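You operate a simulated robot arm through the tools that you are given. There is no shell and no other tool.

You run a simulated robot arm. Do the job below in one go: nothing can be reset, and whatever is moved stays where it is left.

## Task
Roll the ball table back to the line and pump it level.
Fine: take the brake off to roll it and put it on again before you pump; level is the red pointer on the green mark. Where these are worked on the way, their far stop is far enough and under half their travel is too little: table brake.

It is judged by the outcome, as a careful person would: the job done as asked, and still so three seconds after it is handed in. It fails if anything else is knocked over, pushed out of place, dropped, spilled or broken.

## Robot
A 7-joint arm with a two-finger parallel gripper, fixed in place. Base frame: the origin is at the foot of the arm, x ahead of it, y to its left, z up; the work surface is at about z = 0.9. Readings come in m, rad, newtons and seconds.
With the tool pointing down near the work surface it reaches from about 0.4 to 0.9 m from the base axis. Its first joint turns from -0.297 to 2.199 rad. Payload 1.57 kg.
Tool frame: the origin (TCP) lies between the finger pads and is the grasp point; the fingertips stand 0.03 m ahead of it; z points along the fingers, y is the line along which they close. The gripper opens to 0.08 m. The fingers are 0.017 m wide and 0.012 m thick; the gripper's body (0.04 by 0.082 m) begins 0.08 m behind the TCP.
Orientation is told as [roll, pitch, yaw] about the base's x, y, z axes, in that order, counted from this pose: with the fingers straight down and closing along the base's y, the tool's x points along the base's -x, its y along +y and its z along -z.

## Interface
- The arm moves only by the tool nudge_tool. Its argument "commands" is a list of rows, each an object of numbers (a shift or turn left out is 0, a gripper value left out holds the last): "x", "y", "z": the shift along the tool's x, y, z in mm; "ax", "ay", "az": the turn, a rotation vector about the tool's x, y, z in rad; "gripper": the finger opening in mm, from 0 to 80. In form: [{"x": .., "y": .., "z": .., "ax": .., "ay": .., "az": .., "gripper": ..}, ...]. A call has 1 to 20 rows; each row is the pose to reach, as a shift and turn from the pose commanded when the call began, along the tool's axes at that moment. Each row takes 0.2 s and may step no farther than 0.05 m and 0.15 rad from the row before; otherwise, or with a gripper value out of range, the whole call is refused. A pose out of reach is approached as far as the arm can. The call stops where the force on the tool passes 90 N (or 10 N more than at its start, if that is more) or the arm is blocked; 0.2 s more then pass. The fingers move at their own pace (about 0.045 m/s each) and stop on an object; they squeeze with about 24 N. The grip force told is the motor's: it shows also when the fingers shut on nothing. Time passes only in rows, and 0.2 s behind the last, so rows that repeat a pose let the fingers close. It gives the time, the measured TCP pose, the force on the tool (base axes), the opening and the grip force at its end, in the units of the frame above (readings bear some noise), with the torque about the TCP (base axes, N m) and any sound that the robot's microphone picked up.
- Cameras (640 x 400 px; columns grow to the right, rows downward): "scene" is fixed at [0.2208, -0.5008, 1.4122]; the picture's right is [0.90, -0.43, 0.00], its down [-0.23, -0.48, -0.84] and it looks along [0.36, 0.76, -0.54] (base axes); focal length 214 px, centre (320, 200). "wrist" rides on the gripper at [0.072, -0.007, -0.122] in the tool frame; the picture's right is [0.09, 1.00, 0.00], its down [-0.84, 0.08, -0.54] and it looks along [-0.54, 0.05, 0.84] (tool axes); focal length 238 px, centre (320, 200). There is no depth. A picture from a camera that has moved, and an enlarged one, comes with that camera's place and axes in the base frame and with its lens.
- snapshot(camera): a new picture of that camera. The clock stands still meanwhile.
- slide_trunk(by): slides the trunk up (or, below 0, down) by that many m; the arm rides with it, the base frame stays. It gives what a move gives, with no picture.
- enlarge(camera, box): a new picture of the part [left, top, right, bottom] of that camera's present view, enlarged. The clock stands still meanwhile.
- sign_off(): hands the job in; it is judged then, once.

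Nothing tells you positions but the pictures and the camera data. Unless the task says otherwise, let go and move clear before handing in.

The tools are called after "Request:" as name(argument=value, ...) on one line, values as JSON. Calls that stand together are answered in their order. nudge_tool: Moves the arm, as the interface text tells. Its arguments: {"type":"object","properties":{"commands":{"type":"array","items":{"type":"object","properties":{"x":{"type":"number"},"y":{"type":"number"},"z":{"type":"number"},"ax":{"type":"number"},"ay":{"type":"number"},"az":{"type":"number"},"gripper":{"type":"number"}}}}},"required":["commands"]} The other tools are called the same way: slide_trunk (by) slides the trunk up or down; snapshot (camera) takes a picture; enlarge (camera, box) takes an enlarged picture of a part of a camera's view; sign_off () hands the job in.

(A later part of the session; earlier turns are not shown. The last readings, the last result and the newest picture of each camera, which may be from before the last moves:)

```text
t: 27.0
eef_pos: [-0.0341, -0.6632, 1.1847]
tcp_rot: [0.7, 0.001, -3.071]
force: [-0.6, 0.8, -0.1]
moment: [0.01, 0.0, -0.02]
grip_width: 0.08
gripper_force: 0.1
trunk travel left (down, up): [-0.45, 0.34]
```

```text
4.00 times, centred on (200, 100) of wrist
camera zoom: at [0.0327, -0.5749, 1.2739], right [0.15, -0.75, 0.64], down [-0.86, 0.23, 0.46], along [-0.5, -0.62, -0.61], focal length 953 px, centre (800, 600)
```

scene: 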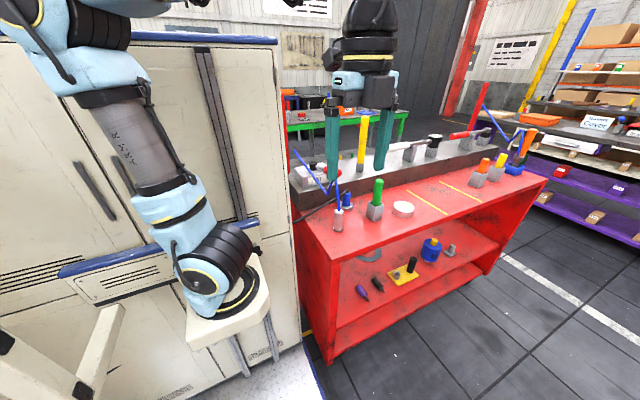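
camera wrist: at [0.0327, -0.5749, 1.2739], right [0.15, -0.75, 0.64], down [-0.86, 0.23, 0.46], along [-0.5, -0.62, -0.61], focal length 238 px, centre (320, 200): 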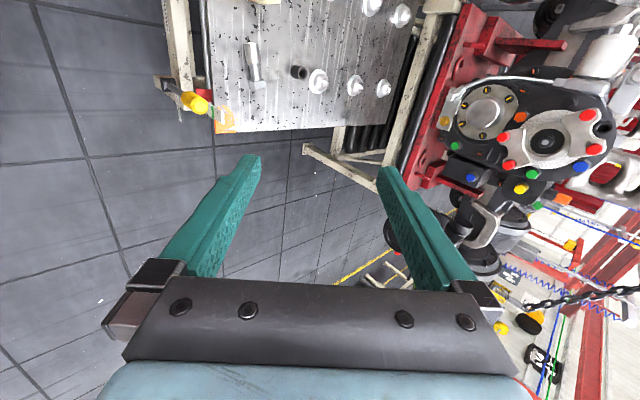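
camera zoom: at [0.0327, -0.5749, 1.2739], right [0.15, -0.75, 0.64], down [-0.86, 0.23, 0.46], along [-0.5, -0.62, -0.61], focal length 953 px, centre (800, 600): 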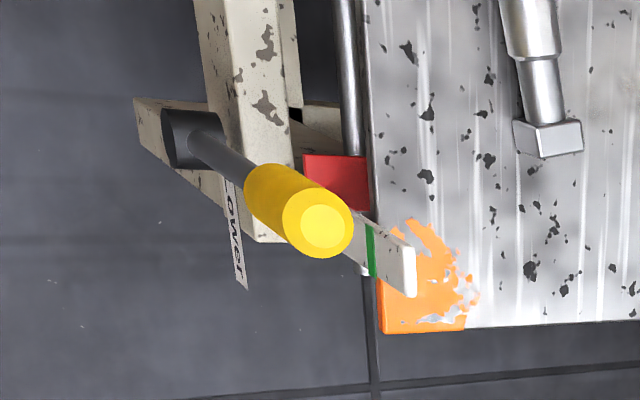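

The line's frame seems to span about x -0.52 to 0.28, so the table looks offset in x. I want to see the wheels and floor under the cart to confirm how it rolls, so I'll back off and look from lower down.

Request:
nudge_tool(commands=[{"ax": 0.14}, {"ax": 0.28}, {"ax": 0.42}, {"ax": 0.56}, {"ax": 0.7}])

Request:
nudge_tool(commands=[{"x": 30, "y": -31, "az": -0.12}, {"x": 60, "y": -62, "az": -0.24}, {"x": 90, "y": -93, "az": -0.36}, {"x": 120, "y": -124, "az": -0.48}, {"x": 150, "y": -155, "az": -0.6}, {"x": 180, "y": -186, "az": -0.72}, {"x": 210, "y": -217, "az": -0.84}, {"x": 240, "y": -248, "az": -0.96}, {"x": 270, "y": -279, "az": -1.08}, {"x": 300, "y": -300, "az": -1.2}, {"x": 320, "y": -310, "az": -1.35}, {"x": 330, "y": -310, "az": -1.5}])

Request:
slide_trunk(by=-0.2)

Request:
snapshot(camera="wrist")

```text
t: 28.2
eef_pos: [-0.0334, -0.6587, 1.1766]
tcp_rot: [0.103, 0.014, -3.075]
force: [-0.5, -0.5, -0.3]
moment: [-0.01, -0.03, 0.0]
grip_width: 0.08
gripper_force: 0.0
out of reach, approached as far as the arm can: row 5
trunk travel left (down, up): [-0.45, 0.34]
```

```text
t: 30.8
eef_pos: [0.3024, -0.3743, 1.1451]
tcp_rot: [0.018, -0.1, -1.575]
force: [0.8, -0.8, -0.4]
moment: [0.07, -0.01, -0.04]
grip_width: 0.0801
gripper_force: 0.1
out of reach, approached as far as the arm can: row 8, 9, 10, 11, 12
trunk travel left (down, up): [-0.45, 0.34]
```

```text
t: 32.9
eef_pos: [0.3019, -0.3729, 0.9449]
tcp_rot: [0.019, -0.103, -1.576]
force: [0.1, -0.9, 0.7]
moment: [0.02, -0.02, -0.02]
grip_width: 0.0799
gripper_force: 0.2
trunk travel left (down, up): [-0.25, 0.54]
```

```text
taken
camera wrist: at [0.2934, -0.2888, 1.0583], right [1.0, 0.09, 0.01], down [0.06, -0.78, 0.63], along [0.06, -0.62, -0.78], focal length 238 px, centre (320, 200)
```

wrist: 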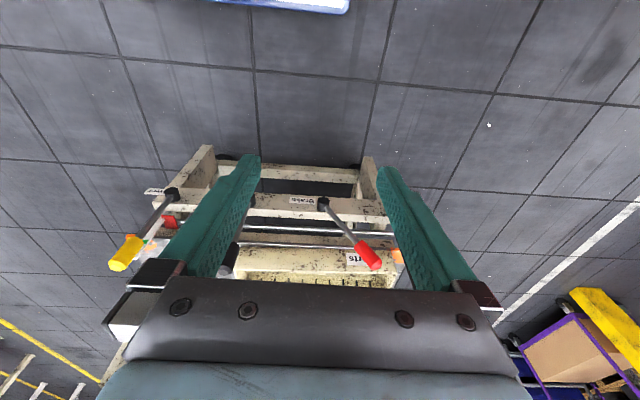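

I'll tilt the view up to see under the cart.

Request:
nudge_tool(commands=[{"ay": -0.14, "x": 15}, {"ay": -0.28, "x": 30}, {"ay": -0.42, "x": 45}, {"ay": -0.56, "x": 60}])

Request:
snapshot(camera="wrist")

Request:
enlarge(camera="wrist", box=[130, 0, 410, 200])

```text
t: 33.9
eef_pos: [0.4241, -0.3265, 0.9622]
tcp_rot: [0.025, -0.664, -1.605]
force: [2.2, 4.4, 0.0]
moment: [-0.36, 0.11, -0.12]
grip_width: 0.0799
gripper_force: 0.0
out of reach, approached as far as the arm can: row 1, 2, 3, 4
trunk travel left (down, up): [-0.25, 0.54]
```

```text
taken
camera wrist: at [0.4188, -0.1945, 1.014], right [1.0, 0.05, -0.04], down [0.05, -0.33, 0.94], along [0.04, -0.94, -0.33], focal length 238 px, centre (320, 200)
```

wrist: 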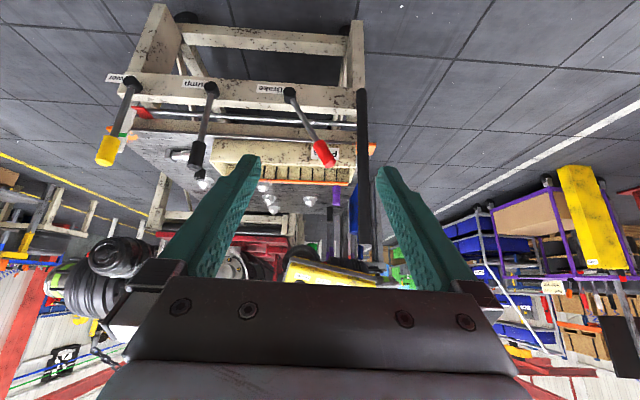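

```text
2.00 times, centred on (270, 100) of wrist
camera zoom: at [0.4188, -0.1945, 1.014], right [1.0, 0.05, -0.04], down [0.05, -0.33, 0.94], along [0.04, -0.94, -0.33], focal length 477 px, centre (420, 400)
```

zoom: 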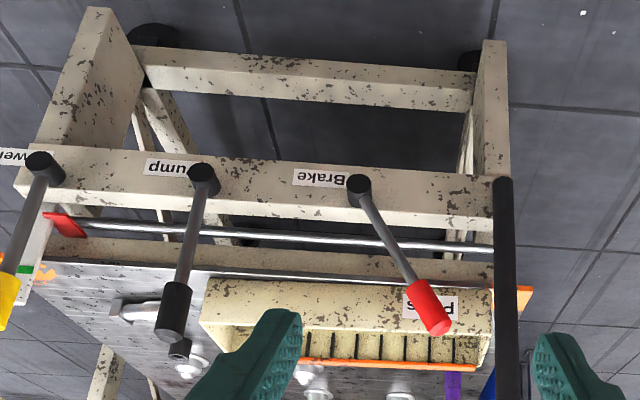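

The cart's structure is clear now: a bar with lever hubs, and a vertical black push post at its right end. I'll check the wheels.

Request:
enlarge(camera="wrist", box=[150, 0, 250, 70])

Request:
enlarge(camera="wrist", box=[320, 0, 420, 70])

Request:
enlarge(camera="wrist", box=[330, 80, 410, 290])

Request:
enlarge(camera="wrist", box=[80, 80, 260, 290])

```text
5.71 times, centred on (200, 35) of wrist
camera zoom: at [0.4188, -0.1945, 1.014], right [1.0, 0.05, -0.04], down [0.05, -0.33, 0.94], along [0.04, -0.94, -0.33], focal length 1362 px, centre (1006, 1143)
```

zoom: 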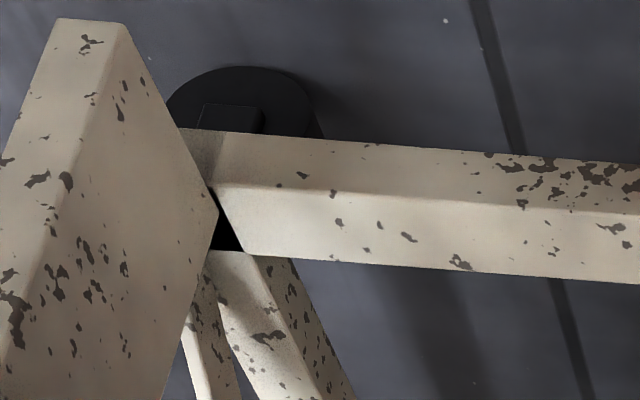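

```text
5.71 times, centred on (370, 35) of wrist
camera zoom: at [0.4188, -0.1945, 1.014], right [1.0, 0.05, -0.04], down [0.05, -0.33, 0.94], along [0.04, -0.94, -0.33], focal length 1362 px, centre (34, 1143)
```

zoom: 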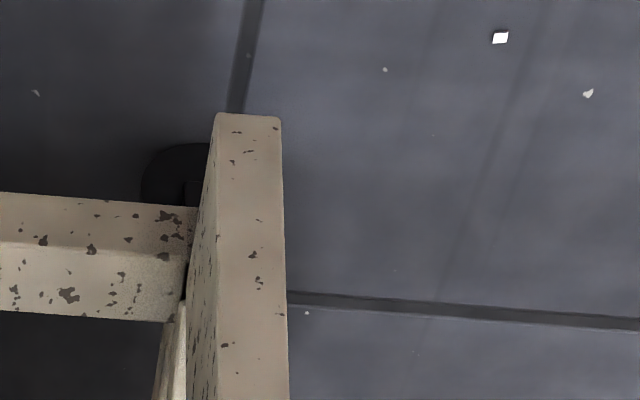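

```text
1.90 times, centred on (370, 185) of wrist
camera zoom: at [0.4188, -0.1945, 1.014], right [1.0, 0.05, -0.04], down [0.05, -0.33, 0.94], along [0.04, -0.94, -0.33], focal length 454 px, centre (225, 229)
```

zoom: 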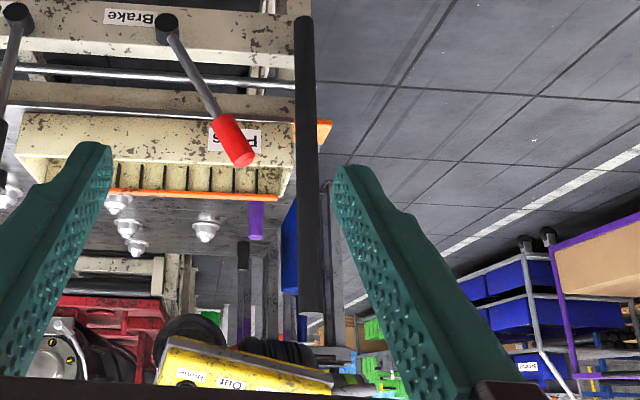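

```text
1.90 times, centred on (170, 185) of wrist
camera zoom: at [0.4188, -0.1945, 1.014], right [1.0, 0.05, -0.04], down [0.05, -0.33, 0.94], along [0.04, -0.94, -0.33], focal length 454 px, centre (606, 229)
```

zoom: 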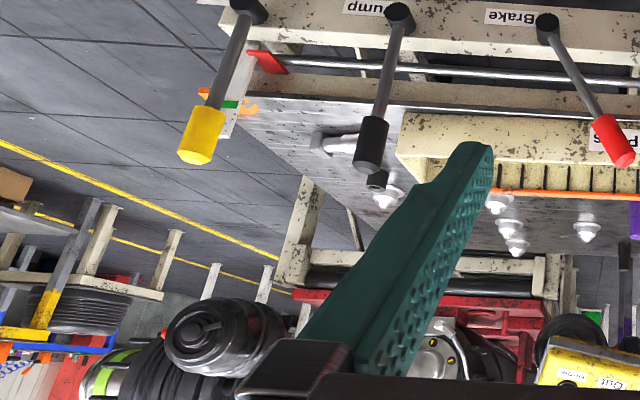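

The wheels roll along x and the push post is at the +x end, so the cart rolls in x. The brake lever's hub is at about (0.345, -0.72, 0.515), leaning about 29° to +x, with its red grip near (0.45, -0.73, 0.70). I'll raise the trunk for better reach and straighten the tool.

Request:
slide_trunk(by=0.2)

Request:
nudge_tool(commands=[{"ay": 0.14}, {"ay": 0.28}, {"ay": 0.42}, {"ay": 0.56}, {"ay": 0.664}])

```text
t: 36.1
eef_pos: [0.4268, -0.3237, 1.1626]
tcp_rot: [0.022, -0.662, -1.59]
force: [-0.8, -1.5, -0.2]
moment: [0.02, 0.02, 0.04]
grip_width: 0.0799
gripper_force: 0.1
trunk travel left (down, up): [-0.45, 0.34]
```

```text
t: 37.3
eef_pos: [0.4269, -0.3227, 1.1632]
tcp_rot: [0.019, 0.002, -1.574]
force: [0.8, 0.1, -0.4]
moment: [0.02, 0.0, -0.01]
grip_width: 0.0801
gripper_force: 0.0
trunk travel left (down, up): [-0.45, 0.34]
```

I'll move to in front of the brake lever, then tilt the fingers 45° forward-down so the hand stays clear of the push post.

Request:
nudge_tool(commands=[{"x": -30, "y": 2, "z": 28}, {"x": -60, "y": 4, "z": 56}, {"x": -90, "y": 6, "z": 84}, {"x": -120, "y": 8, "z": 112}, {"x": -150, "y": 9, "z": 140}, {"x": -180, "y": 9, "z": 168}, {"x": -205, "y": 9, "z": 190}, {"x": -227, "y": 9, "z": 213}])

Request:
nudge_tool(commands=[{"ay": -0.14}, {"ay": -0.28}, {"ay": -0.42}, {"ay": -0.56}, {"ay": -0.7}, {"ay": -0.785}])

Request:
snapshot(camera="wrist")

Request:
snapshot(camera="scene")

```text
t: 39.1
eef_pos: [0.4378, -0.5481, 0.9491]
tcp_rot: [0.019, 0.001, -1.573]
force: [-0.4, -0.1, 0.1]
moment: [0.01, 0.01, 0.03]
grip_width: 0.0801
gripper_force: 0.0
trunk travel left (down, up): [-0.45, 0.34]
```

```text
t: 40.5
eef_pos: [0.4405, -0.5486, 0.949]
tcp_rot: [0.029, -0.783, -1.593]
force: [0.4, -0.1, 0.3]
moment: [-0.01, 0.01, 0.02]
grip_width: 0.0799
gripper_force: 0.1
trunk travel left (down, up): [-0.45, 0.34]
```

```text
taken
camera wrist: at [0.4329, -0.4121, 0.9846], right [1.0, 0.06, -0.05], down [0.06, -0.21, 0.98], along [0.05, -0.98, -0.21], focal length 238 px, centre (320, 200)
```

wrist: 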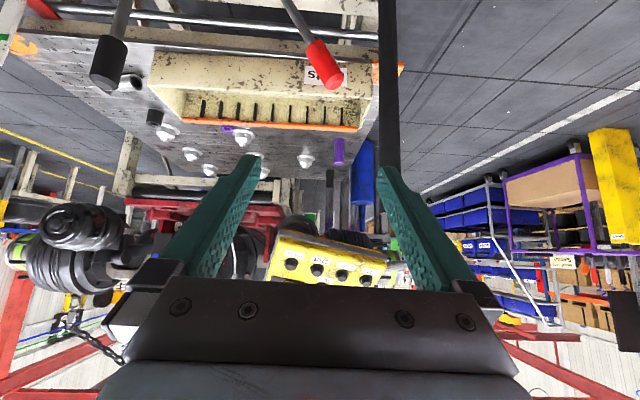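

```text
taken
```

scene: 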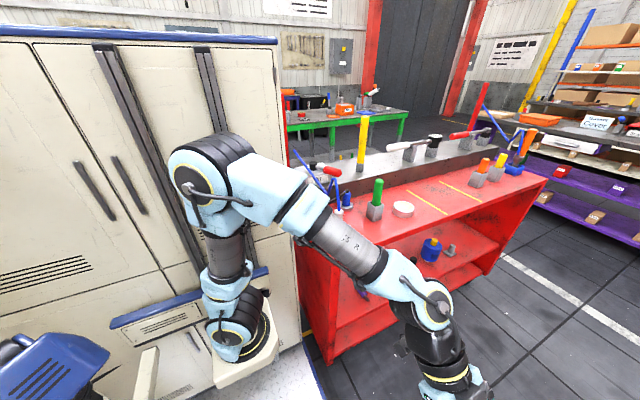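

The brake grip's centre is refined to about (0.447, -0.73, 0.70), leaning 30°. I'll approach along the fingers' axis and stop short to check.

Request:
nudge_tool(commands=[{"x": 15, "y": 2, "z": 40, "gripper": 72}, {"x": 30, "y": 4, "z": 80}, {"x": 44, "y": 5, "z": 120}, {"x": 44, "y": 5, "z": 160}, {"x": 44, "y": 5, "z": 200}, {"x": 44, "y": 5, "z": 230}])

Request:
snapshot(camera="wrist")

```text
t: 41.9
eef_pos: [0.4491, -0.6787, 0.7582]
tcp_rot: [0.027, -0.782, -1.591]
force: [0.1, -0.2, 0.7]
moment: [-0.02, -0.01, -0.01]
grip_width: 0.0721
gripper_force: 0.0
trunk travel left (down, up): [-0.45, 0.34]
```

```text
taken
camera wrist: at [0.4427, -0.542, 0.7939], right [1.0, 0.06, -0.05], down [0.06, -0.21, 0.98], along [0.05, -0.98, -0.21], focal length 238 px, centre (320, 200)
```

wrist: 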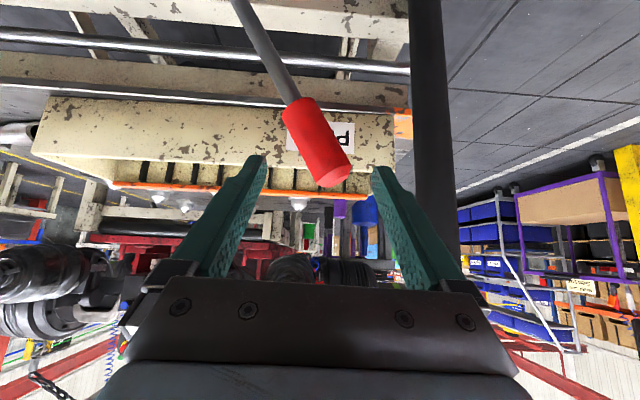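

The red grip is centred between the open fingers. Moving in the last 7 cm.

Request:
nudge_tool(commands=[{"z": 20}, {"z": 40}, {"z": 60}, {"z": 75}])

Request:
snapshot(camera="wrist")

```text
t: 42.9
eef_pos: [0.4483, -0.7317, 0.702]
tcp_rot: [0.028, -0.78, -1.594]
force: [0.8, 1.1, 0.4]
moment: [-0.03, 0.01, -0.03]
grip_width: 0.072
gripper_force: 0.1
trunk travel left (down, up): [-0.45, 0.34]
```

```text
taken
camera wrist: at [0.4405, -0.5955, 0.738], right [1.0, 0.06, -0.05], down [0.06, -0.21, 0.98], along [0.05, -0.98, -0.21], focal length 238 px, centre (320, 200)
```

wrist: 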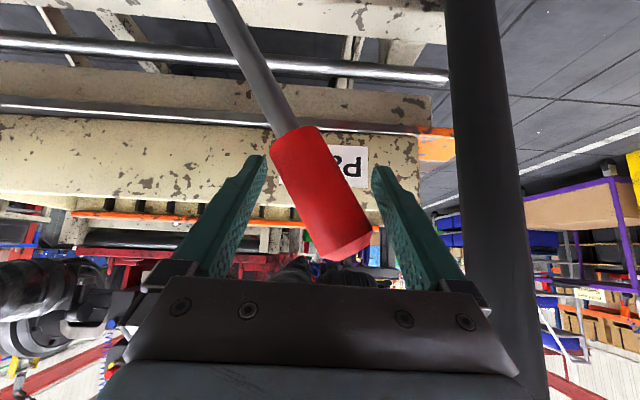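

The grip is straddled. Now I'll push the brake lever towards -x.

Request:
nudge_tool(commands=[{"y": -15}, {"y": -30}, {"y": -45}, {"y": -60}, {"y": -75}, {"y": -90}])

Request:
snapshot(camera="wrist")

```text
t: 44.3
eef_pos: [0.3578, -0.7346, 0.6972]
tcp_rot: [0.027, -0.782, -1.594]
force: [1.2, 0.3, -0.4]
moment: [0.02, 0.01, -0.02]
grip_width: 0.0721
gripper_force: 0.0
trunk travel left (down, up): [-0.45, 0.34]
```

```text
taken
camera wrist: at [0.35, -0.5965, 0.7337], right [1.0, 0.06, -0.05], down [0.06, -0.21, 0.98], along [0.05, -0.98, -0.21], focal length 238 px, centre (320, 200)
```

wrist: 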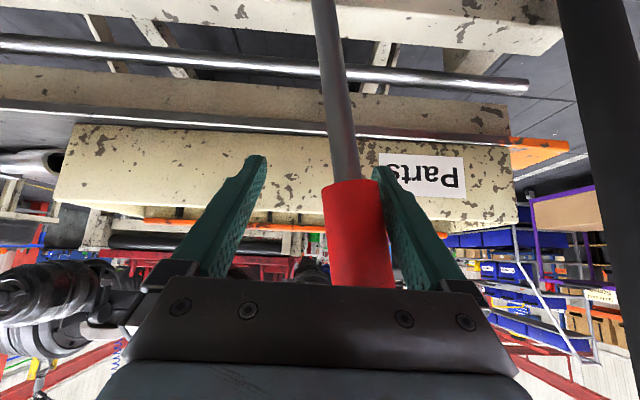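

The lever is following easily and is now about upright. I'll continue to the far stop.

Request:
nudge_tool(commands=[{"y": -15}, {"y": -30}, {"y": -45}, {"y": -60}, {"y": -75}, {"y": -90}, {"y": -105}, {"y": -120}, {"y": -130}])

Request:
snapshot(camera="wrist")

```text
t: 46.3
eef_pos: [0.2283, -0.733, 0.6969]
tcp_rot: [0.027, -0.781, -1.591]
force: [-0.9, 0.4, -0.5]
moment: [-0.01, 0.0, 0.0]
grip_width: 0.072
gripper_force: 0.1
trunk travel left (down, up): [-0.45, 0.34]
```

```text
taken
camera wrist: at [0.2207, -0.5953, 0.7327], right [1.0, 0.06, -0.05], down [0.06, -0.21, 0.98], along [0.05, -0.98, -0.21], focal length 238 px, centre (320, 200)
```

wrist: 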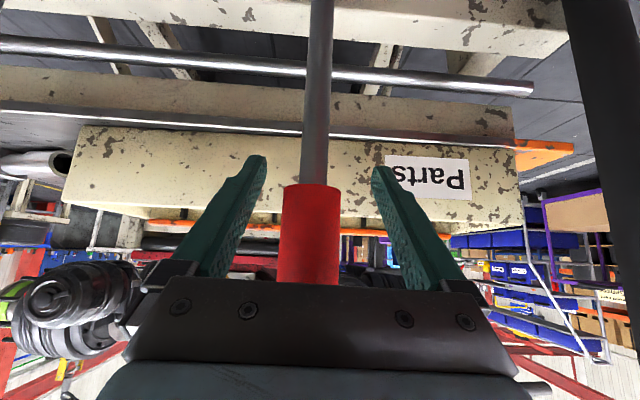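

The lever reached its stop near upright, and the now-unbraked cart rolled with it along -x. I'll hold still to see whether the cart is drifting.

Request:
nudge_tool(commands=[{"y": 0}, {"y": 0}])

Request:
snapshot(camera="wrist")

```text
t: 46.9
eef_pos: [0.2278, -0.7314, 0.6963]
tcp_rot: [0.025, -0.781, -1.594]
force: [-0.1, -0.7, 0.3]
moment: [0.0, 0.02, 0.0]
grip_width: 0.072
gripper_force: 0.0
trunk travel left (down, up): [-0.45, 0.34]
```

```text
taken
camera wrist: at [0.2207, -0.5955, 0.7327], right [1.0, 0.06, -0.05], down [0.06, -0.21, 0.98], along [0.05, -0.98, -0.21], focal length 238 px, centre (320, 200)
```

wrist: 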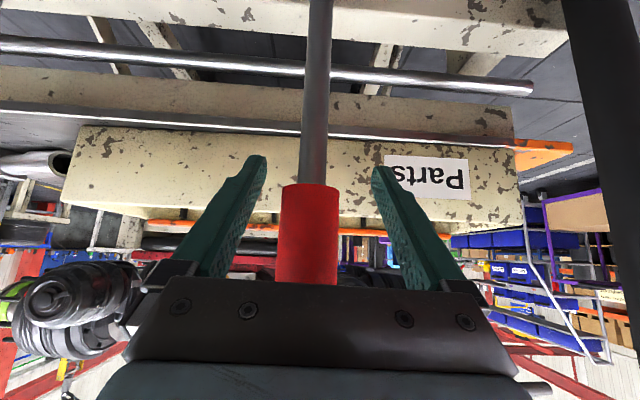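

The cart is still, now about 0.12 m to -x of where it started, and the lever is upright. I'll back out and look at the line before rolling further.

Request:
nudge_tool(commands=[{"z": -30}, {"z": -70}, {"z": -110}, {"z": -150}, {"z": -190}, {"z": -230}, {"z": -270}, {"z": -300}])

Request:
snapshot(camera="wrist")

```text
t: 48.7
eef_pos: [0.2226, -0.5191, 0.9096]
tcp_rot: [0.026, -0.782, -1.595]
force: [-1.0, 0.0, -0.6]
moment: [-0.02, -0.01, 0.0]
grip_width: 0.0721
gripper_force: 0.2
trunk travel left (down, up): [-0.45, 0.34]
```

```text
taken
camera wrist: at [0.2156, -0.3833, 0.9458], right [1.0, 0.06, -0.05], down [0.06, -0.21, 0.98], along [0.05, -0.98, -0.21], focal length 238 px, centre (320, 200)
```

wrist: 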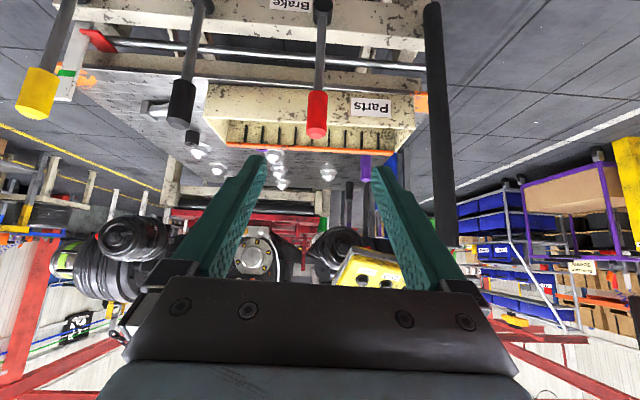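

I'll go back to the high sideways-tilted view to compare the table with the line.

Request:
nudge_tool(commands=[{"ay": 0.14}, {"ay": 0.28}, {"ay": 0.42}, {"ay": 0.56}, {"ay": 0.7}, {"ay": 0.782}])

Request:
nudge_tool(commands=[{"z": -40}, {"z": -80}, {"z": -120}, {"z": -160}, {"z": -200, "az": 0.1}, {"z": -240, "az": 0.22}, {"z": -260, "x": -20, "az": 0.36}, {"z": -265, "x": -40, "az": 0.5}, {"z": -265, "x": -60, "az": 0.64}, {"z": -265, "x": -80, "az": 0.78}, {"z": -265, "x": -100, "az": 0.92}, {"z": -265, "x": -120, "az": 1.06}, {"z": -265, "x": -126, "az": 1.2}, {"z": -265, "x": -126, "az": 1.34}, {"z": -265, "x": -126, "az": 1.48}])

Request:
nudge_tool(commands=[{"ax": -0.14}, {"ax": -0.28}, {"ax": -0.42}, {"ax": -0.56}, {"ax": -0.7}])

Request:
snapshot(camera="wrist")

```text
t: 50.1
eef_pos: [0.224, -0.43, 0.9226]
tcp_rot: [0.087, -0.069, -1.565]
force: [0.3, 1.0, 0.4]
moment: [-0.01, -0.01, 0.01]
grip_width: 0.0722
gripper_force: 0.1
out of reach, approached as far as the arm can: row 2, 3, 4, 5, 6
trunk travel left (down, up): [-0.45, 0.34]
```

```text
t: 53.5
eef_pos: [-0.0693, -0.4084, 0.9014]
tcp_rot: [0.255, -0.16, -2.467]
force: [0.4, 0.9, 0.3]
moment: [-0.01, -0.02, 0.02]
grip_width: 0.072
gripper_force: 0.0
out of reach, approached as far as the arm can: row 1, 2, 3, 4, 5, 6, 7, 8, 9, 10, 11, 12, 13, 14, 15
trunk travel left (down, up): [-0.45, 0.34]
stopped in row 15: the arm was blocked; the commanded pose is now the measured one
```

```text
t: 54.4
eef_pos: [-0.0953, -0.4684, 0.9706]
tcp_rot: [0.655, -0.367, -2.359]
force: [-1.8, 0.6, -0.2]
moment: [-0.08, -0.11, 0.1]
grip_width: 0.072
gripper_force: 0.1
trunk travel left (down, up): [-0.45, 0.34]
stopped in row 4: the force on the tool passed its limit at 215 N (the readings are from after the stop); the commanded pose is now the measured one
```

```text
taken
camera wrist: at [-0.0807, -0.3413, 1.0299], right [0.77, -0.34, 0.53], down [-0.62, -0.24, 0.74], along [-0.13, -0.91, -0.4], focal length 238 px, centre (320, 200)
```

wrist: 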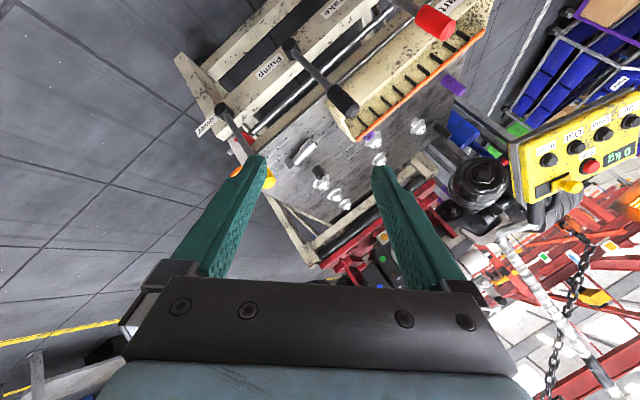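

That went wrong: the chained moves hit a reach limit and a force spike of 215 N. I'll check the scene before doing anything else.

Request:
snapshot(camera="scene")

Request:
enlarge(camera="wrist", box=[170, 0, 500, 280])

```text
taken
```

scene: 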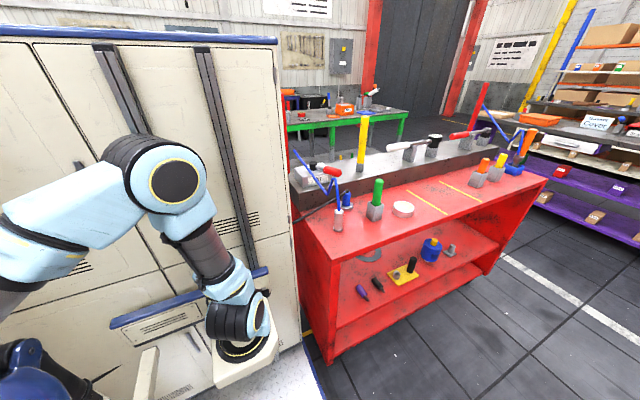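

```text
1.43 times, centred on (335, 140) of wrist
camera zoom: at [-0.0807, -0.3413, 1.0299], right [0.77, -0.34, 0.53], down [-0.62, -0.24, 0.74], along [-0.13, -0.91, -0.4], focal length 340 px, centre (299, 286)
```

zoom: 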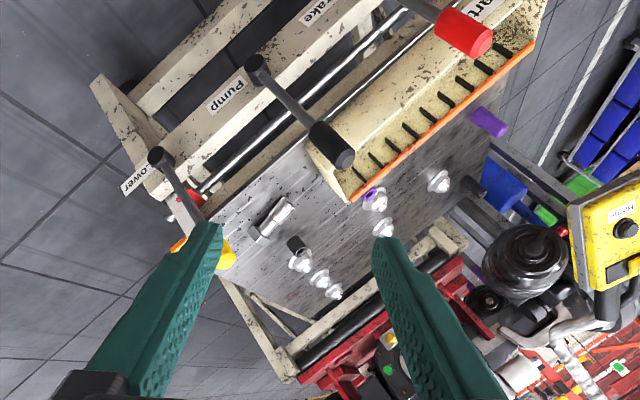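

Nothing in the scene looks disturbed; the hand had swung in near the robot's own trunk. I'll move outward to +x and up, then restore the forward-tilted pose in separate checked moves.

Request:
nudge_tool(commands=[{"x": 10, "y": 26, "z": 2}, {"x": 20, "y": 52, "z": 4}, {"x": 30, "y": 78, "z": 5}, {"x": 40, "y": 104, "z": 6}, {"x": 50, "y": 130, "z": 8}, {"x": 60, "y": 156, "z": 9}, {"x": 70, "y": 182, "z": 11}, {"x": 80, "y": 208, "z": 12}, {"x": 96, "y": 255, "z": 15}])

```text
t: 56.4
eef_pos: [0.1189, -0.5245, 1.0355]
tcp_rot: [0.679, -0.343, -2.384]
force: [0.1, 0.6, 0.2]
moment: [-0.01, -0.02, 0.02]
grip_width: 0.0721
gripper_force: 0.1
out of reach, approached as far as the arm can: row 8, 9
trunk travel left (down, up): [-0.45, 0.34]
```

Good. Now restoring the forward-tilt orientation.

Request:
nudge_tool(commands=[{"ax": 0.032, "ay": -0.027, "az": -0.125}, {"ax": 0.063, "ay": -0.053, "az": -0.25}, {"ax": 0.095, "ay": -0.08, "az": -0.375}, {"ax": 0.127, "ay": -0.107, "az": -0.5}, {"ax": 0.158, "ay": -0.133, "az": -0.626}, {"ax": 0.19, "ay": -0.16, "az": -0.751}])

Request:
snapshot(camera="wrist")

```text
t: 57.8
eef_pos: [0.1323, -0.5527, 1.0334]
tcp_rot: [0.037, -0.767, -1.629]
force: [0.0, 0.3, 0.1]
moment: [0.01, -0.03, 0.03]
grip_width: 0.0721
gripper_force: 0.3
out of reach, approached as far as the arm can: row 2, 3, 4, 5, 6
trunk travel left (down, up): [-0.45, 0.34]
```

```text
taken
camera wrist: at [0.1282, -0.4155, 1.0703], right [1.0, 0.04, -0.04], down [0.04, -0.23, 0.97], along [0.03, -0.97, -0.23], focal length 238 px, centre (320, 200)
```

wrist: 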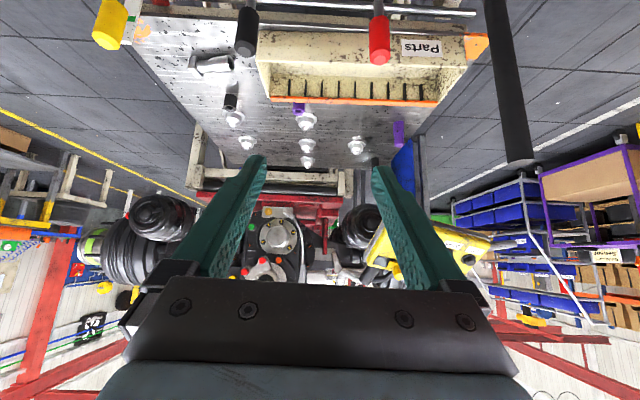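

This is a good view of the table against the line. Zooming in.

Request:
enlarge(camera="wrist", box=[160, 80, 440, 255])

Request:
enlarge(camera="wrist", box=[170, 100, 290, 220])

Request:
enlarge(camera="wrist", box=[320, 100, 440, 220])

```text
2.29 times, centred on (300, 168) of wrist
camera zoom: at [0.1282, -0.4155, 1.0703], right [1.0, 0.04, -0.04], down [0.04, -0.23, 0.97], along [0.03, -0.97, -0.23], focal length 545 px, centre (366, 274)
```

zoom: 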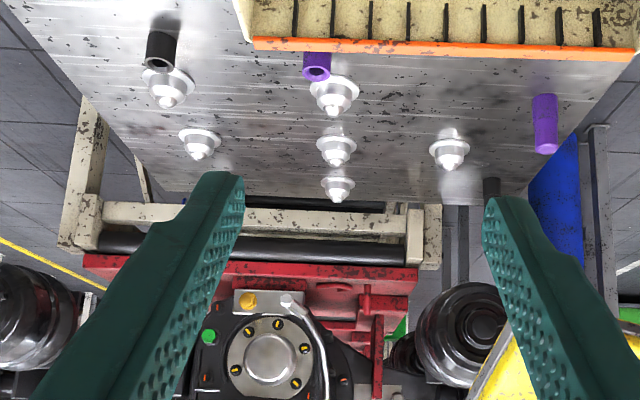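

```text
3.33 times, centred on (230, 160) of wrist
camera zoom: at [0.1282, -0.4155, 1.0703], right [1.0, 0.04, -0.04], down [0.04, -0.23, 0.97], along [0.03, -0.97, -0.23], focal length 794 px, centre (620, 333)
```

zoom: 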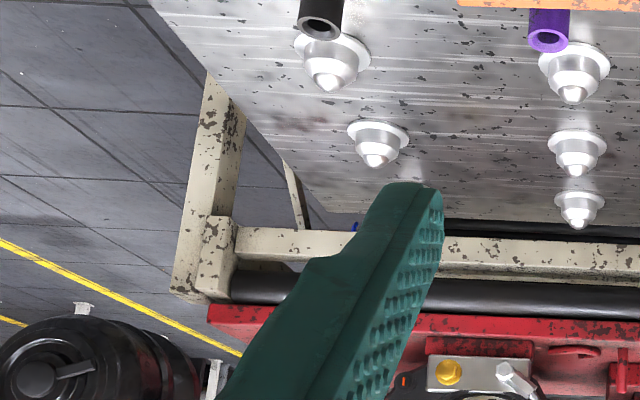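

```text
3.33 times, centred on (380, 160) of wrist
camera zoom: at [0.1282, -0.4155, 1.0703], right [1.0, 0.04, -0.04], down [0.04, -0.23, 0.97], along [0.03, -0.97, -0.23], focal length 794 px, centre (120, 333)
```

zoom: 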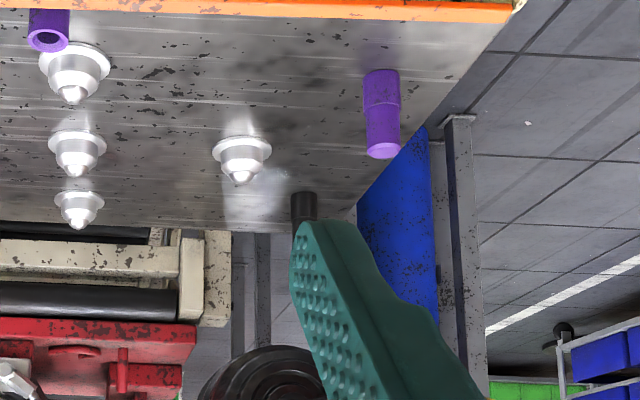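

The line's centre is about 0.177 m to -x of the table's centre now, so the whole roll is about 0.30 m. I'll take hold of the push post, now near (0.422, -0.721) with its top at about z 0.93, to roll it in a controlled way.

Request:
nudge_tool(commands=[{"y": 36, "gripper": 80}, {"y": 72}, {"y": 108}, {"y": 144}, {"y": 180}, {"y": 216}, {"y": 252}, {"x": 6, "y": 285}, {"x": 12, "y": 292, "z": 40}, {"x": 12, "y": 292, "z": 80}, {"x": 12, "y": 292, "z": 110}])

Request:
snapshot(camera="wrist")

```text
t: 60.2
eef_pos: [0.2391, -0.5956, 0.9688]
tcp_rot: [0.052, -0.777, -1.547]
force: [0.3, -0.5, 0.3]
moment: [-0.03, -0.02, 0.0]
grip_width: 0.0798
gripper_force: 0.0
out of reach, approached as far as the arm can: row 1, 2, 3, 4, 5, 6, 7, 8, 9, 10, 11
trunk travel left (down, up): [-0.45, 0.34]
```

```text
taken
camera wrist: at [0.2221, -0.4584, 1.005], right [0.99, 0.13, -0.03], down [0.05, -0.21, 0.98], along [0.12, -0.97, -0.22], focal length 238 px, centre (320, 200)
```

wrist: 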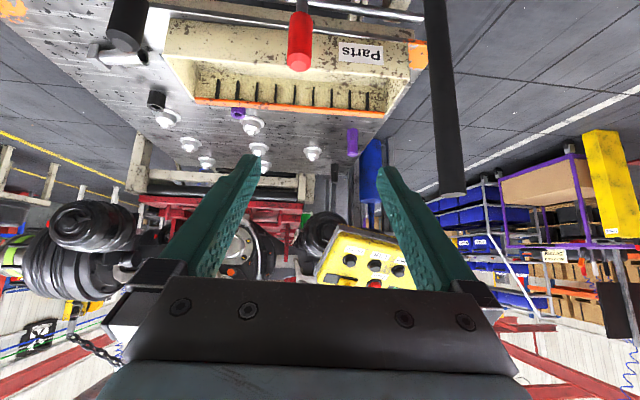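

The arm is only partly following and seems near a joint limit. I'll try going on in small steps towards the post while staying high.

Request:
nudge_tool(commands=[{"y": 30, "z": -10}, {"y": 60, "z": -20}, {"y": 90, "z": -20}, {"y": 120, "z": -20}])

Request:
snapshot(camera="scene")

```text
t: 61.2
eef_pos: [0.2423, -0.5957, 0.9833]
tcp_rot: [0.049, -0.776, -1.536]
force: [0.2, -0.2, -0.7]
moment: [0.0, -0.01, 0.02]
grip_width: 0.0802
gripper_force: 0.0
out of reach, approached as far as the arm can: row 1, 2, 3, 4
trunk travel left (down, up): [-0.45, 0.34]
```

```text
taken
```

scene: 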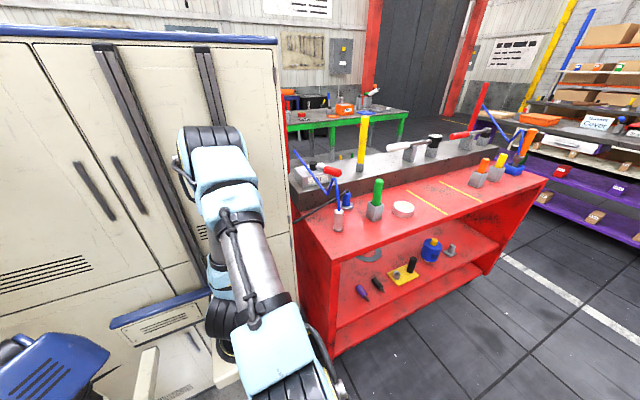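

I'll raise the trunk, which keeps the joints as they are but puts the hand higher, and then try moving outward, where the arm has more freedom.

Request:
slide_trunk(by=0.15)

Request:
nudge_tool(commands=[{"x": -15, "z": 15}, {"x": -30, "z": 30}, {"x": -40, "y": 20, "z": 50}, {"x": -40, "y": 40, "z": 60}])

```text
t: 62.9
eef_pos: [0.2428, -0.595, 1.1329]
tcp_rot: [0.048, -0.778, -1.535]
force: [-0.1, -0.6, -0.5]
moment: [0.03, 0.04, 0.01]
grip_width: 0.0803
gripper_force: 0.1
trunk travel left (down, up): [-0.6, 0.19]
```

```text
t: 63.9
eef_pos: [0.245, -0.5996, 1.1394]
tcp_rot: [0.055, -0.777, -1.538]
force: [-0.5, 0.0, -0.3]
moment: [-0.01, -0.03, -0.02]
grip_width: 0.0799
gripper_force: 0.1
out of reach, approached as far as the arm can: row 1, 2, 3, 4
trunk travel left (down, up): [-0.6, 0.19]
```

Still stuck, so the limit is probably a wrist joint rather than distance. I'll turn the yaw back, as in the earlier free configuration, and see if it loosens.

Request:
nudge_tool(commands=[{"az": 0.12}, {"az": 0.24}, {"az": 0.36}, {"az": 0.48}])

Request:
nudge_tool(commands=[{"ay": 0.12}, {"ay": 0.24}, {"ay": 0.36}])

```text
t: 64.9
eef_pos: [0.2152, -0.58, 1.1197]
tcp_rot: [0.492, -0.657, -2.152]
force: [0.1, 0.7, -0.8]
moment: [-0.02, 0.02, -0.03]
grip_width: 0.0801
gripper_force: 0.2
out of reach, approached as far as the arm can: row 1, 2, 3, 4
trunk travel left (down, up): [-0.6, 0.19]
```

```text
t: 65.7
eef_pos: [0.1857, -0.5561, 1.1028]
tcp_rot: [0.407, -0.33, -1.974]
force: [-0.9, -0.3, 0.0]
moment: [-0.02, 0.03, -0.01]
grip_width: 0.0799
gripper_force: 0.1
out of reach, approached as far as the arm can: row 1, 2, 3
trunk travel left (down, up): [-0.6, 0.19]
```

I suspect joint 1 is at its lower limit, pointing near +x, and the elbow is doing the rest. Let me look at the arm's posture.

Request:
snapshot(camera="scene")

Request:
snapshot(camera="wrist")

```text
taken
```

scene: 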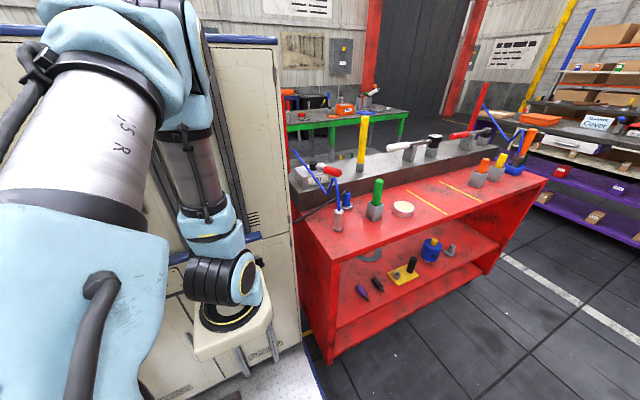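

```text
taken
camera wrist: at [0.1759, -0.439, 1.1828], right [0.93, -0.16, 0.34], down [-0.38, -0.51, 0.77], along [0.05, -0.84, -0.54], focal length 238 px, centre (320, 200)
```

wrist: 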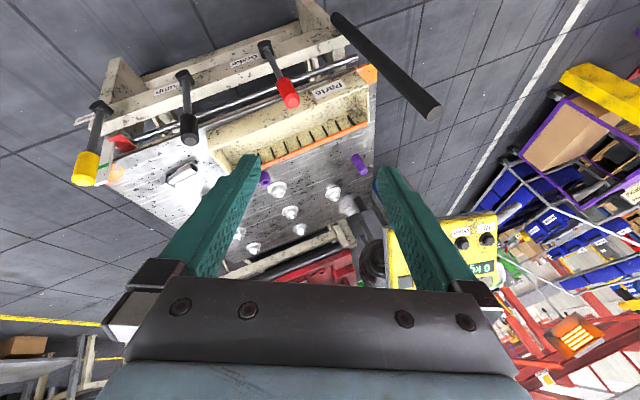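

I'll unwind the arm by swinging back towards +x/+y, the way it came, and then approach the table again from that side.

Request:
nudge_tool(commands=[{"x": 33, "y": 20, "z": -10}, {"x": 66, "y": 40, "z": -20}, {"x": 99, "y": 60, "z": -30}, {"x": 132, "y": 80, "z": -40}, {"x": 165, "y": 100, "z": -50}, {"x": 198, "y": 120, "z": -60}, {"x": 231, "y": 140, "z": -70}, {"x": 264, "y": 162, "z": -80}, {"x": 295, "y": 184, "z": -90}])

```text
t: 67.7
eef_pos: [0.3219, -0.4462, 1.0046]
tcp_rot: [0.414, -0.33, -1.981]
force: [0.6, 0.4, -0.3]
moment: [0.01, 0.02, -0.01]
grip_width: 0.0799
gripper_force: 0.1
out of reach, approached as far as the arm can: row 1, 2, 3, 4, 5, 6, 7, 8, 9
trunk travel left (down, up): [-0.6, 0.19]
```

The commanded pose has drifted far beyond the measured one, to about (0.88, -0.42, 1.17), and that explains the constant "out of reach". I'll bring the command back to a reachable point near (0.45, -0.40, 1.10).

Request:
nudge_tool(commands=[{"x": -15, "y": -41, "z": -1}, {"x": -29, "y": -82, "z": -2}, {"x": -44, "y": -124, "z": -4}, {"x": -59, "y": -165, "z": -5}, {"x": -74, "y": -206, "z": -6}, {"x": -88, "y": -247, "z": -7}, {"x": -103, "y": -288, "z": -8}, {"x": -118, "y": -330, "z": -10}, {"x": -132, "y": -371, "z": -11}, {"x": -147, "y": -412, "z": -12}, {"x": -147, "y": -412, "z": -12}])

```text
t: 70.1
eef_pos: [-0.1153, -0.4729, 0.9061]
tcp_rot: [0.385, -0.323, -1.972]
force: [-0.5, -0.6, 0.3]
moment: [0.01, 0.01, 0.01]
grip_width: 0.0801
gripper_force: 0.2
out of reach, approached as far as the arm can: row 1, 2, 3, 4, 5
trunk travel left (down, up): [-0.6, 0.19]
```

Useful: the commanded pose does reset to the measured one, and the arm moved freely to -x. Let me look at its posture now.

Request:
snapshot(camera="scene")

Request:
snapshot(camera="wrist")

```text
taken
```

scene: 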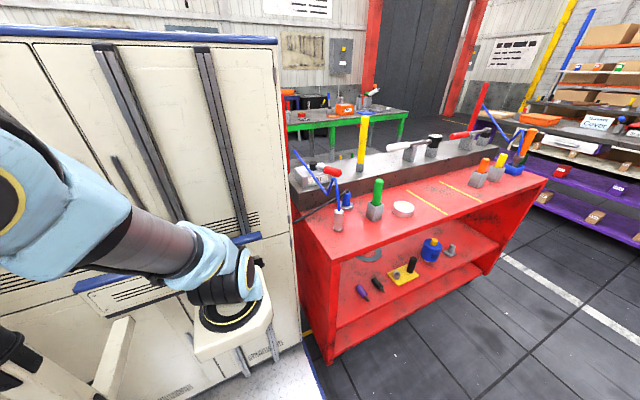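

```text
taken
camera wrist: at [-0.1236, -0.357, 0.9887], right [0.93, -0.17, 0.33], down [-0.37, -0.52, 0.77], along [0.04, -0.83, -0.55], focal length 238 px, centre (320, 200)
```

wrist: 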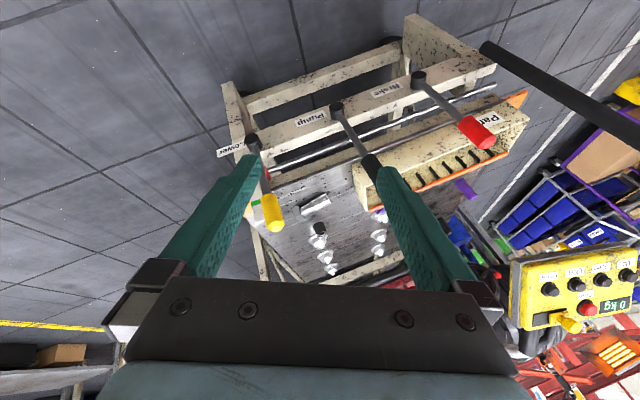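

The upper arm now leans the other way, and in this posture the table's future positions (x below about 0.3) are comfortable. I'll stay in it and use the brake lever, now upright near x 0.22, to roll the cart. First I'll move out in front of the table.

Request:
nudge_tool(commands=[{"y": 38, "z": 7}, {"y": 77, "z": 14}, {"y": 115, "z": 22}, {"y": 154, "z": 30}, {"y": 192, "z": 37}, {"y": 230, "z": 44}])

```text
t: 71.5
eef_pos: [0.0959, -0.55, 0.948]
tcp_rot: [0.383, -0.321, -1.988]
force: [-0.4, -0.7, 0.9]
moment: [0.01, -0.04, -0.02]
grip_width: 0.0798
gripper_force: 0.0
trunk travel left (down, up): [-0.6, 0.19]
```

Request:
nudge_tool(commands=[{"ax": 0.033, "ay": -0.076, "az": -0.086}, {"ax": 0.066, "ay": -0.152, "az": -0.172}, {"ax": 0.099, "ay": -0.228, "az": -0.258}, {"ax": 0.132, "ay": -0.304, "az": -0.344}, {"ax": 0.165, "ay": -0.38, "az": -0.43}])

Request:
snapshot(camera="wrist")

```text
t: 72.7
eef_pos: [0.093, -0.562, 0.9535]
tcp_rot: [-0.01, -0.779, -1.577]
force: [-0.3, 0.8, -0.6]
moment: [0.0, -0.04, 0.03]
grip_width: 0.0799
gripper_force: 0.1
out of reach, approached as far as the arm can: row 5
trunk travel left (down, up): [-0.6, 0.19]
```

```text
taken
camera wrist: at [0.087, -0.4256, 0.9891], right [1.0, 0.05, -0.07], down [0.08, -0.22, 0.97], along [0.04, -0.98, -0.22], focal length 238 px, centre (320, 200)
```

wrist: 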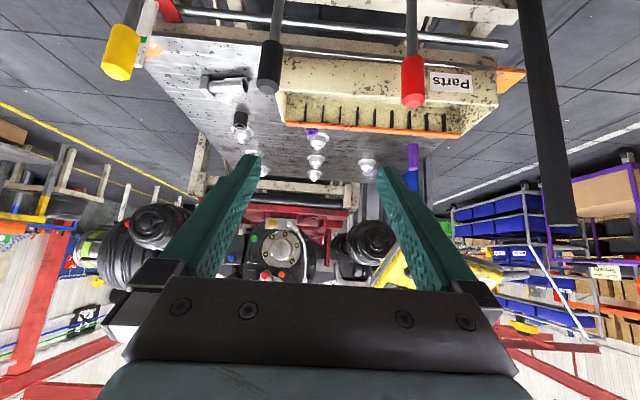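

The orientation is right. The next step is sideways to line up with the brake lever at x of about 0.222, staying in front of it.

Request:
nudge_tool(commands=[{"y": 20, "z": 15}, {"y": 45, "z": 30}, {"y": 70, "z": 45}, {"y": 95, "z": 60}, {"y": 115, "z": 60}, {"y": 130, "z": 60}])

Request:
snapshot(camera="wrist")

```text
t: 74.1
eef_pos: [0.2232, -0.6049, 0.9092]
tcp_rot: [-0.01, -0.779, -1.576]
force: [-0.1, 0.9, -0.7]
moment: [0.01, -0.02, 0.04]
grip_width: 0.0801
gripper_force: 0.1
trunk travel left (down, up): [-0.6, 0.19]
```

```text
taken
camera wrist: at [0.2178, -0.4678, 0.9456], right [1.0, 0.05, -0.07], down [0.08, -0.21, 0.97], along [0.04, -0.98, -0.22], focal length 238 px, centre (320, 200)
```

wrist: 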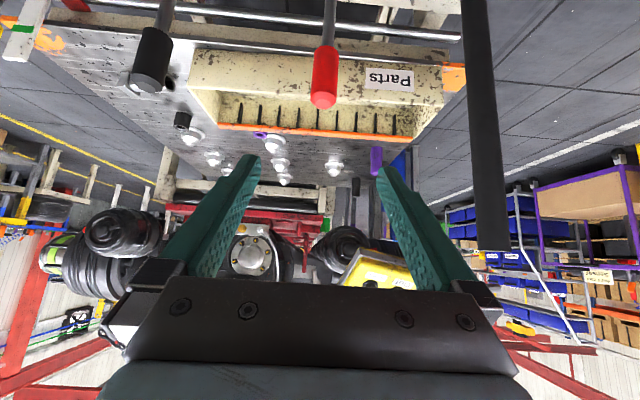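

That works. The push post at x 0.42 would give two-way control, so I'll see if I can reach in front of it from here.

Request:
nudge_tool(commands=[{"y": 30}, {"y": 60}, {"y": 90}, {"y": 120}, {"y": 150}, {"y": 175}, {"y": 197}])

```text
t: 75.7
eef_pos: [0.4191, -0.6093, 0.9094]
tcp_rot: [-0.01, -0.78, -1.578]
force: [-0.4, -0.3, -0.2]
moment: [0.01, -0.06, -0.02]
grip_width: 0.0799
gripper_force: 0.1
trunk travel left (down, up): [-0.6, 0.19]
```

I can reach the post. Checking alignment before moving in.

Request:
snapshot(camera="wrist")

```text
taken
camera wrist: at [0.4139, -0.4705, 0.9449], right [1.0, 0.05, -0.07], down [0.08, -0.21, 0.97], along [0.04, -0.98, -0.22], focal length 238 px, centre (320, 200)
```

wrist: 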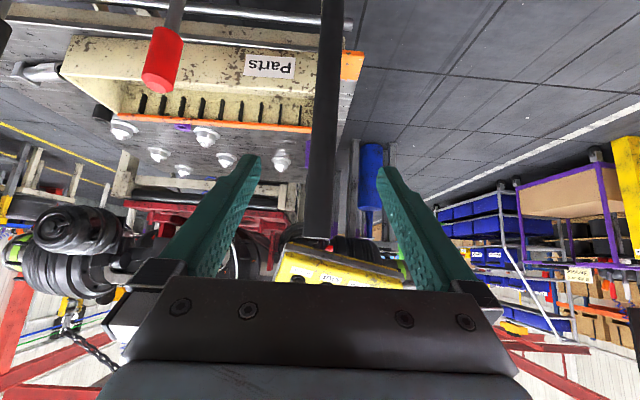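

The post is centred between the fingers. Moving in around it.

Request:
nudge_tool(commands=[{"x": -10, "z": 30}, {"x": -20, "z": 60}, {"x": -30, "z": 90}, {"x": -38, "z": 122}])

Request:
snapshot(camera="wrist")

```text
t: 76.7
eef_pos: [0.4165, -0.7217, 0.8508]
tcp_rot: [-0.012, -0.78, -1.576]
force: [0.2, -0.8, 0.4]
moment: [0.03, 0.02, 0.0]
grip_width: 0.0797
gripper_force: 0.1
trunk travel left (down, up): [-0.6, 0.19]
```

```text
taken
camera wrist: at [0.4118, -0.584, 0.8864], right [1.0, 0.05, -0.07], down [0.08, -0.21, 0.97], along [0.04, -0.98, -0.22], focal length 238 px, centre (320, 200)
```

wrist: 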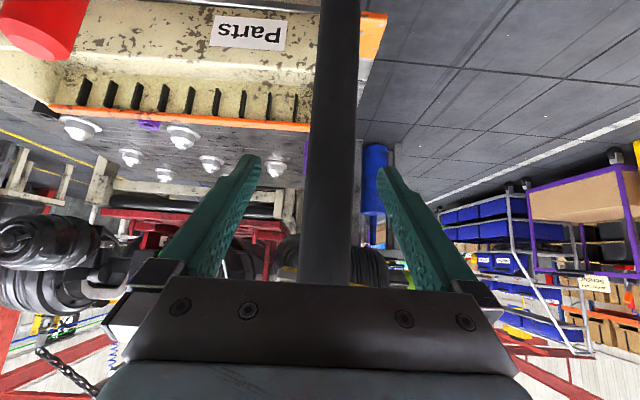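

The post sits between the fingers. Closing the gripper on it.

Request:
nudge_tool(commands=[{"gripper": 50}, {"gripper": 40}, {"gripper": 30}, {"gripper": 25}, {"gripper": 25}])

Request:
snapshot(camera="wrist")

```text
t: 77.9
eef_pos: [0.4176, -0.7223, 0.8505]
tcp_rot: [-0.011, -0.78, -1.577]
force: [8.1, -2.6, -0.5]
moment: [-0.12, -0.16, 0.06]
grip_width: 0.033
gripper_force: 5.1
trunk travel left (down, up): [-0.6, 0.19]
```

```text
taken
camera wrist: at [0.4121, -0.5843, 0.8865], right [1.0, 0.05, -0.07], down [0.08, -0.21, 0.97], along [0.04, -0.98, -0.22], focal length 238 px, centre (320, 200)
```

wrist: 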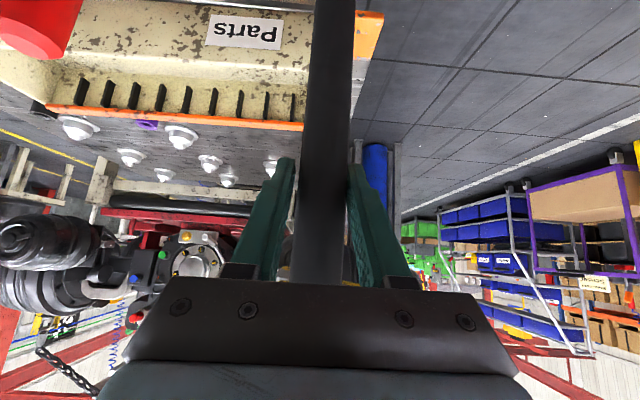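

The post is held at 33 mm. I'll roll the cart slowly towards -x, 120 mm first.

Request:
nudge_tool(commands=[{"y": -3}, {"y": -9}, {"y": -16}, {"y": -24}, {"y": -32}, {"y": -40}, {"y": -48}, {"y": -56}, {"y": -64}, {"y": -72}, {"y": -80}, {"y": -88}, {"y": -96}, {"y": -104}, {"y": -111}, {"y": -116}, {"y": -119}, {"y": -120}])

Request:
snapshot(camera="wrist")

```text
t: 81.7
eef_pos: [0.3013, -0.7215, 0.85]
tcp_rot: [-0.006, -0.778, -1.572]
force: [-0.7, -1.7, -26.8]
moment: [0.06, -0.98, -0.37]
grip_width: 0.03
gripper_force: 39.7
trunk travel left (down, up): [-0.6, 0.19]
```

```text
taken
camera wrist: at [0.2949, -0.584, 0.8855], right [1.0, 0.06, -0.07], down [0.08, -0.21, 0.97], along [0.04, -0.97, -0.22], focal length 238 px, centre (320, 200)
```

wrist: 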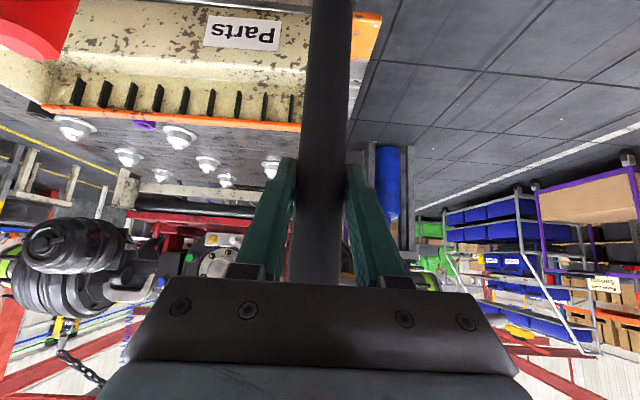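

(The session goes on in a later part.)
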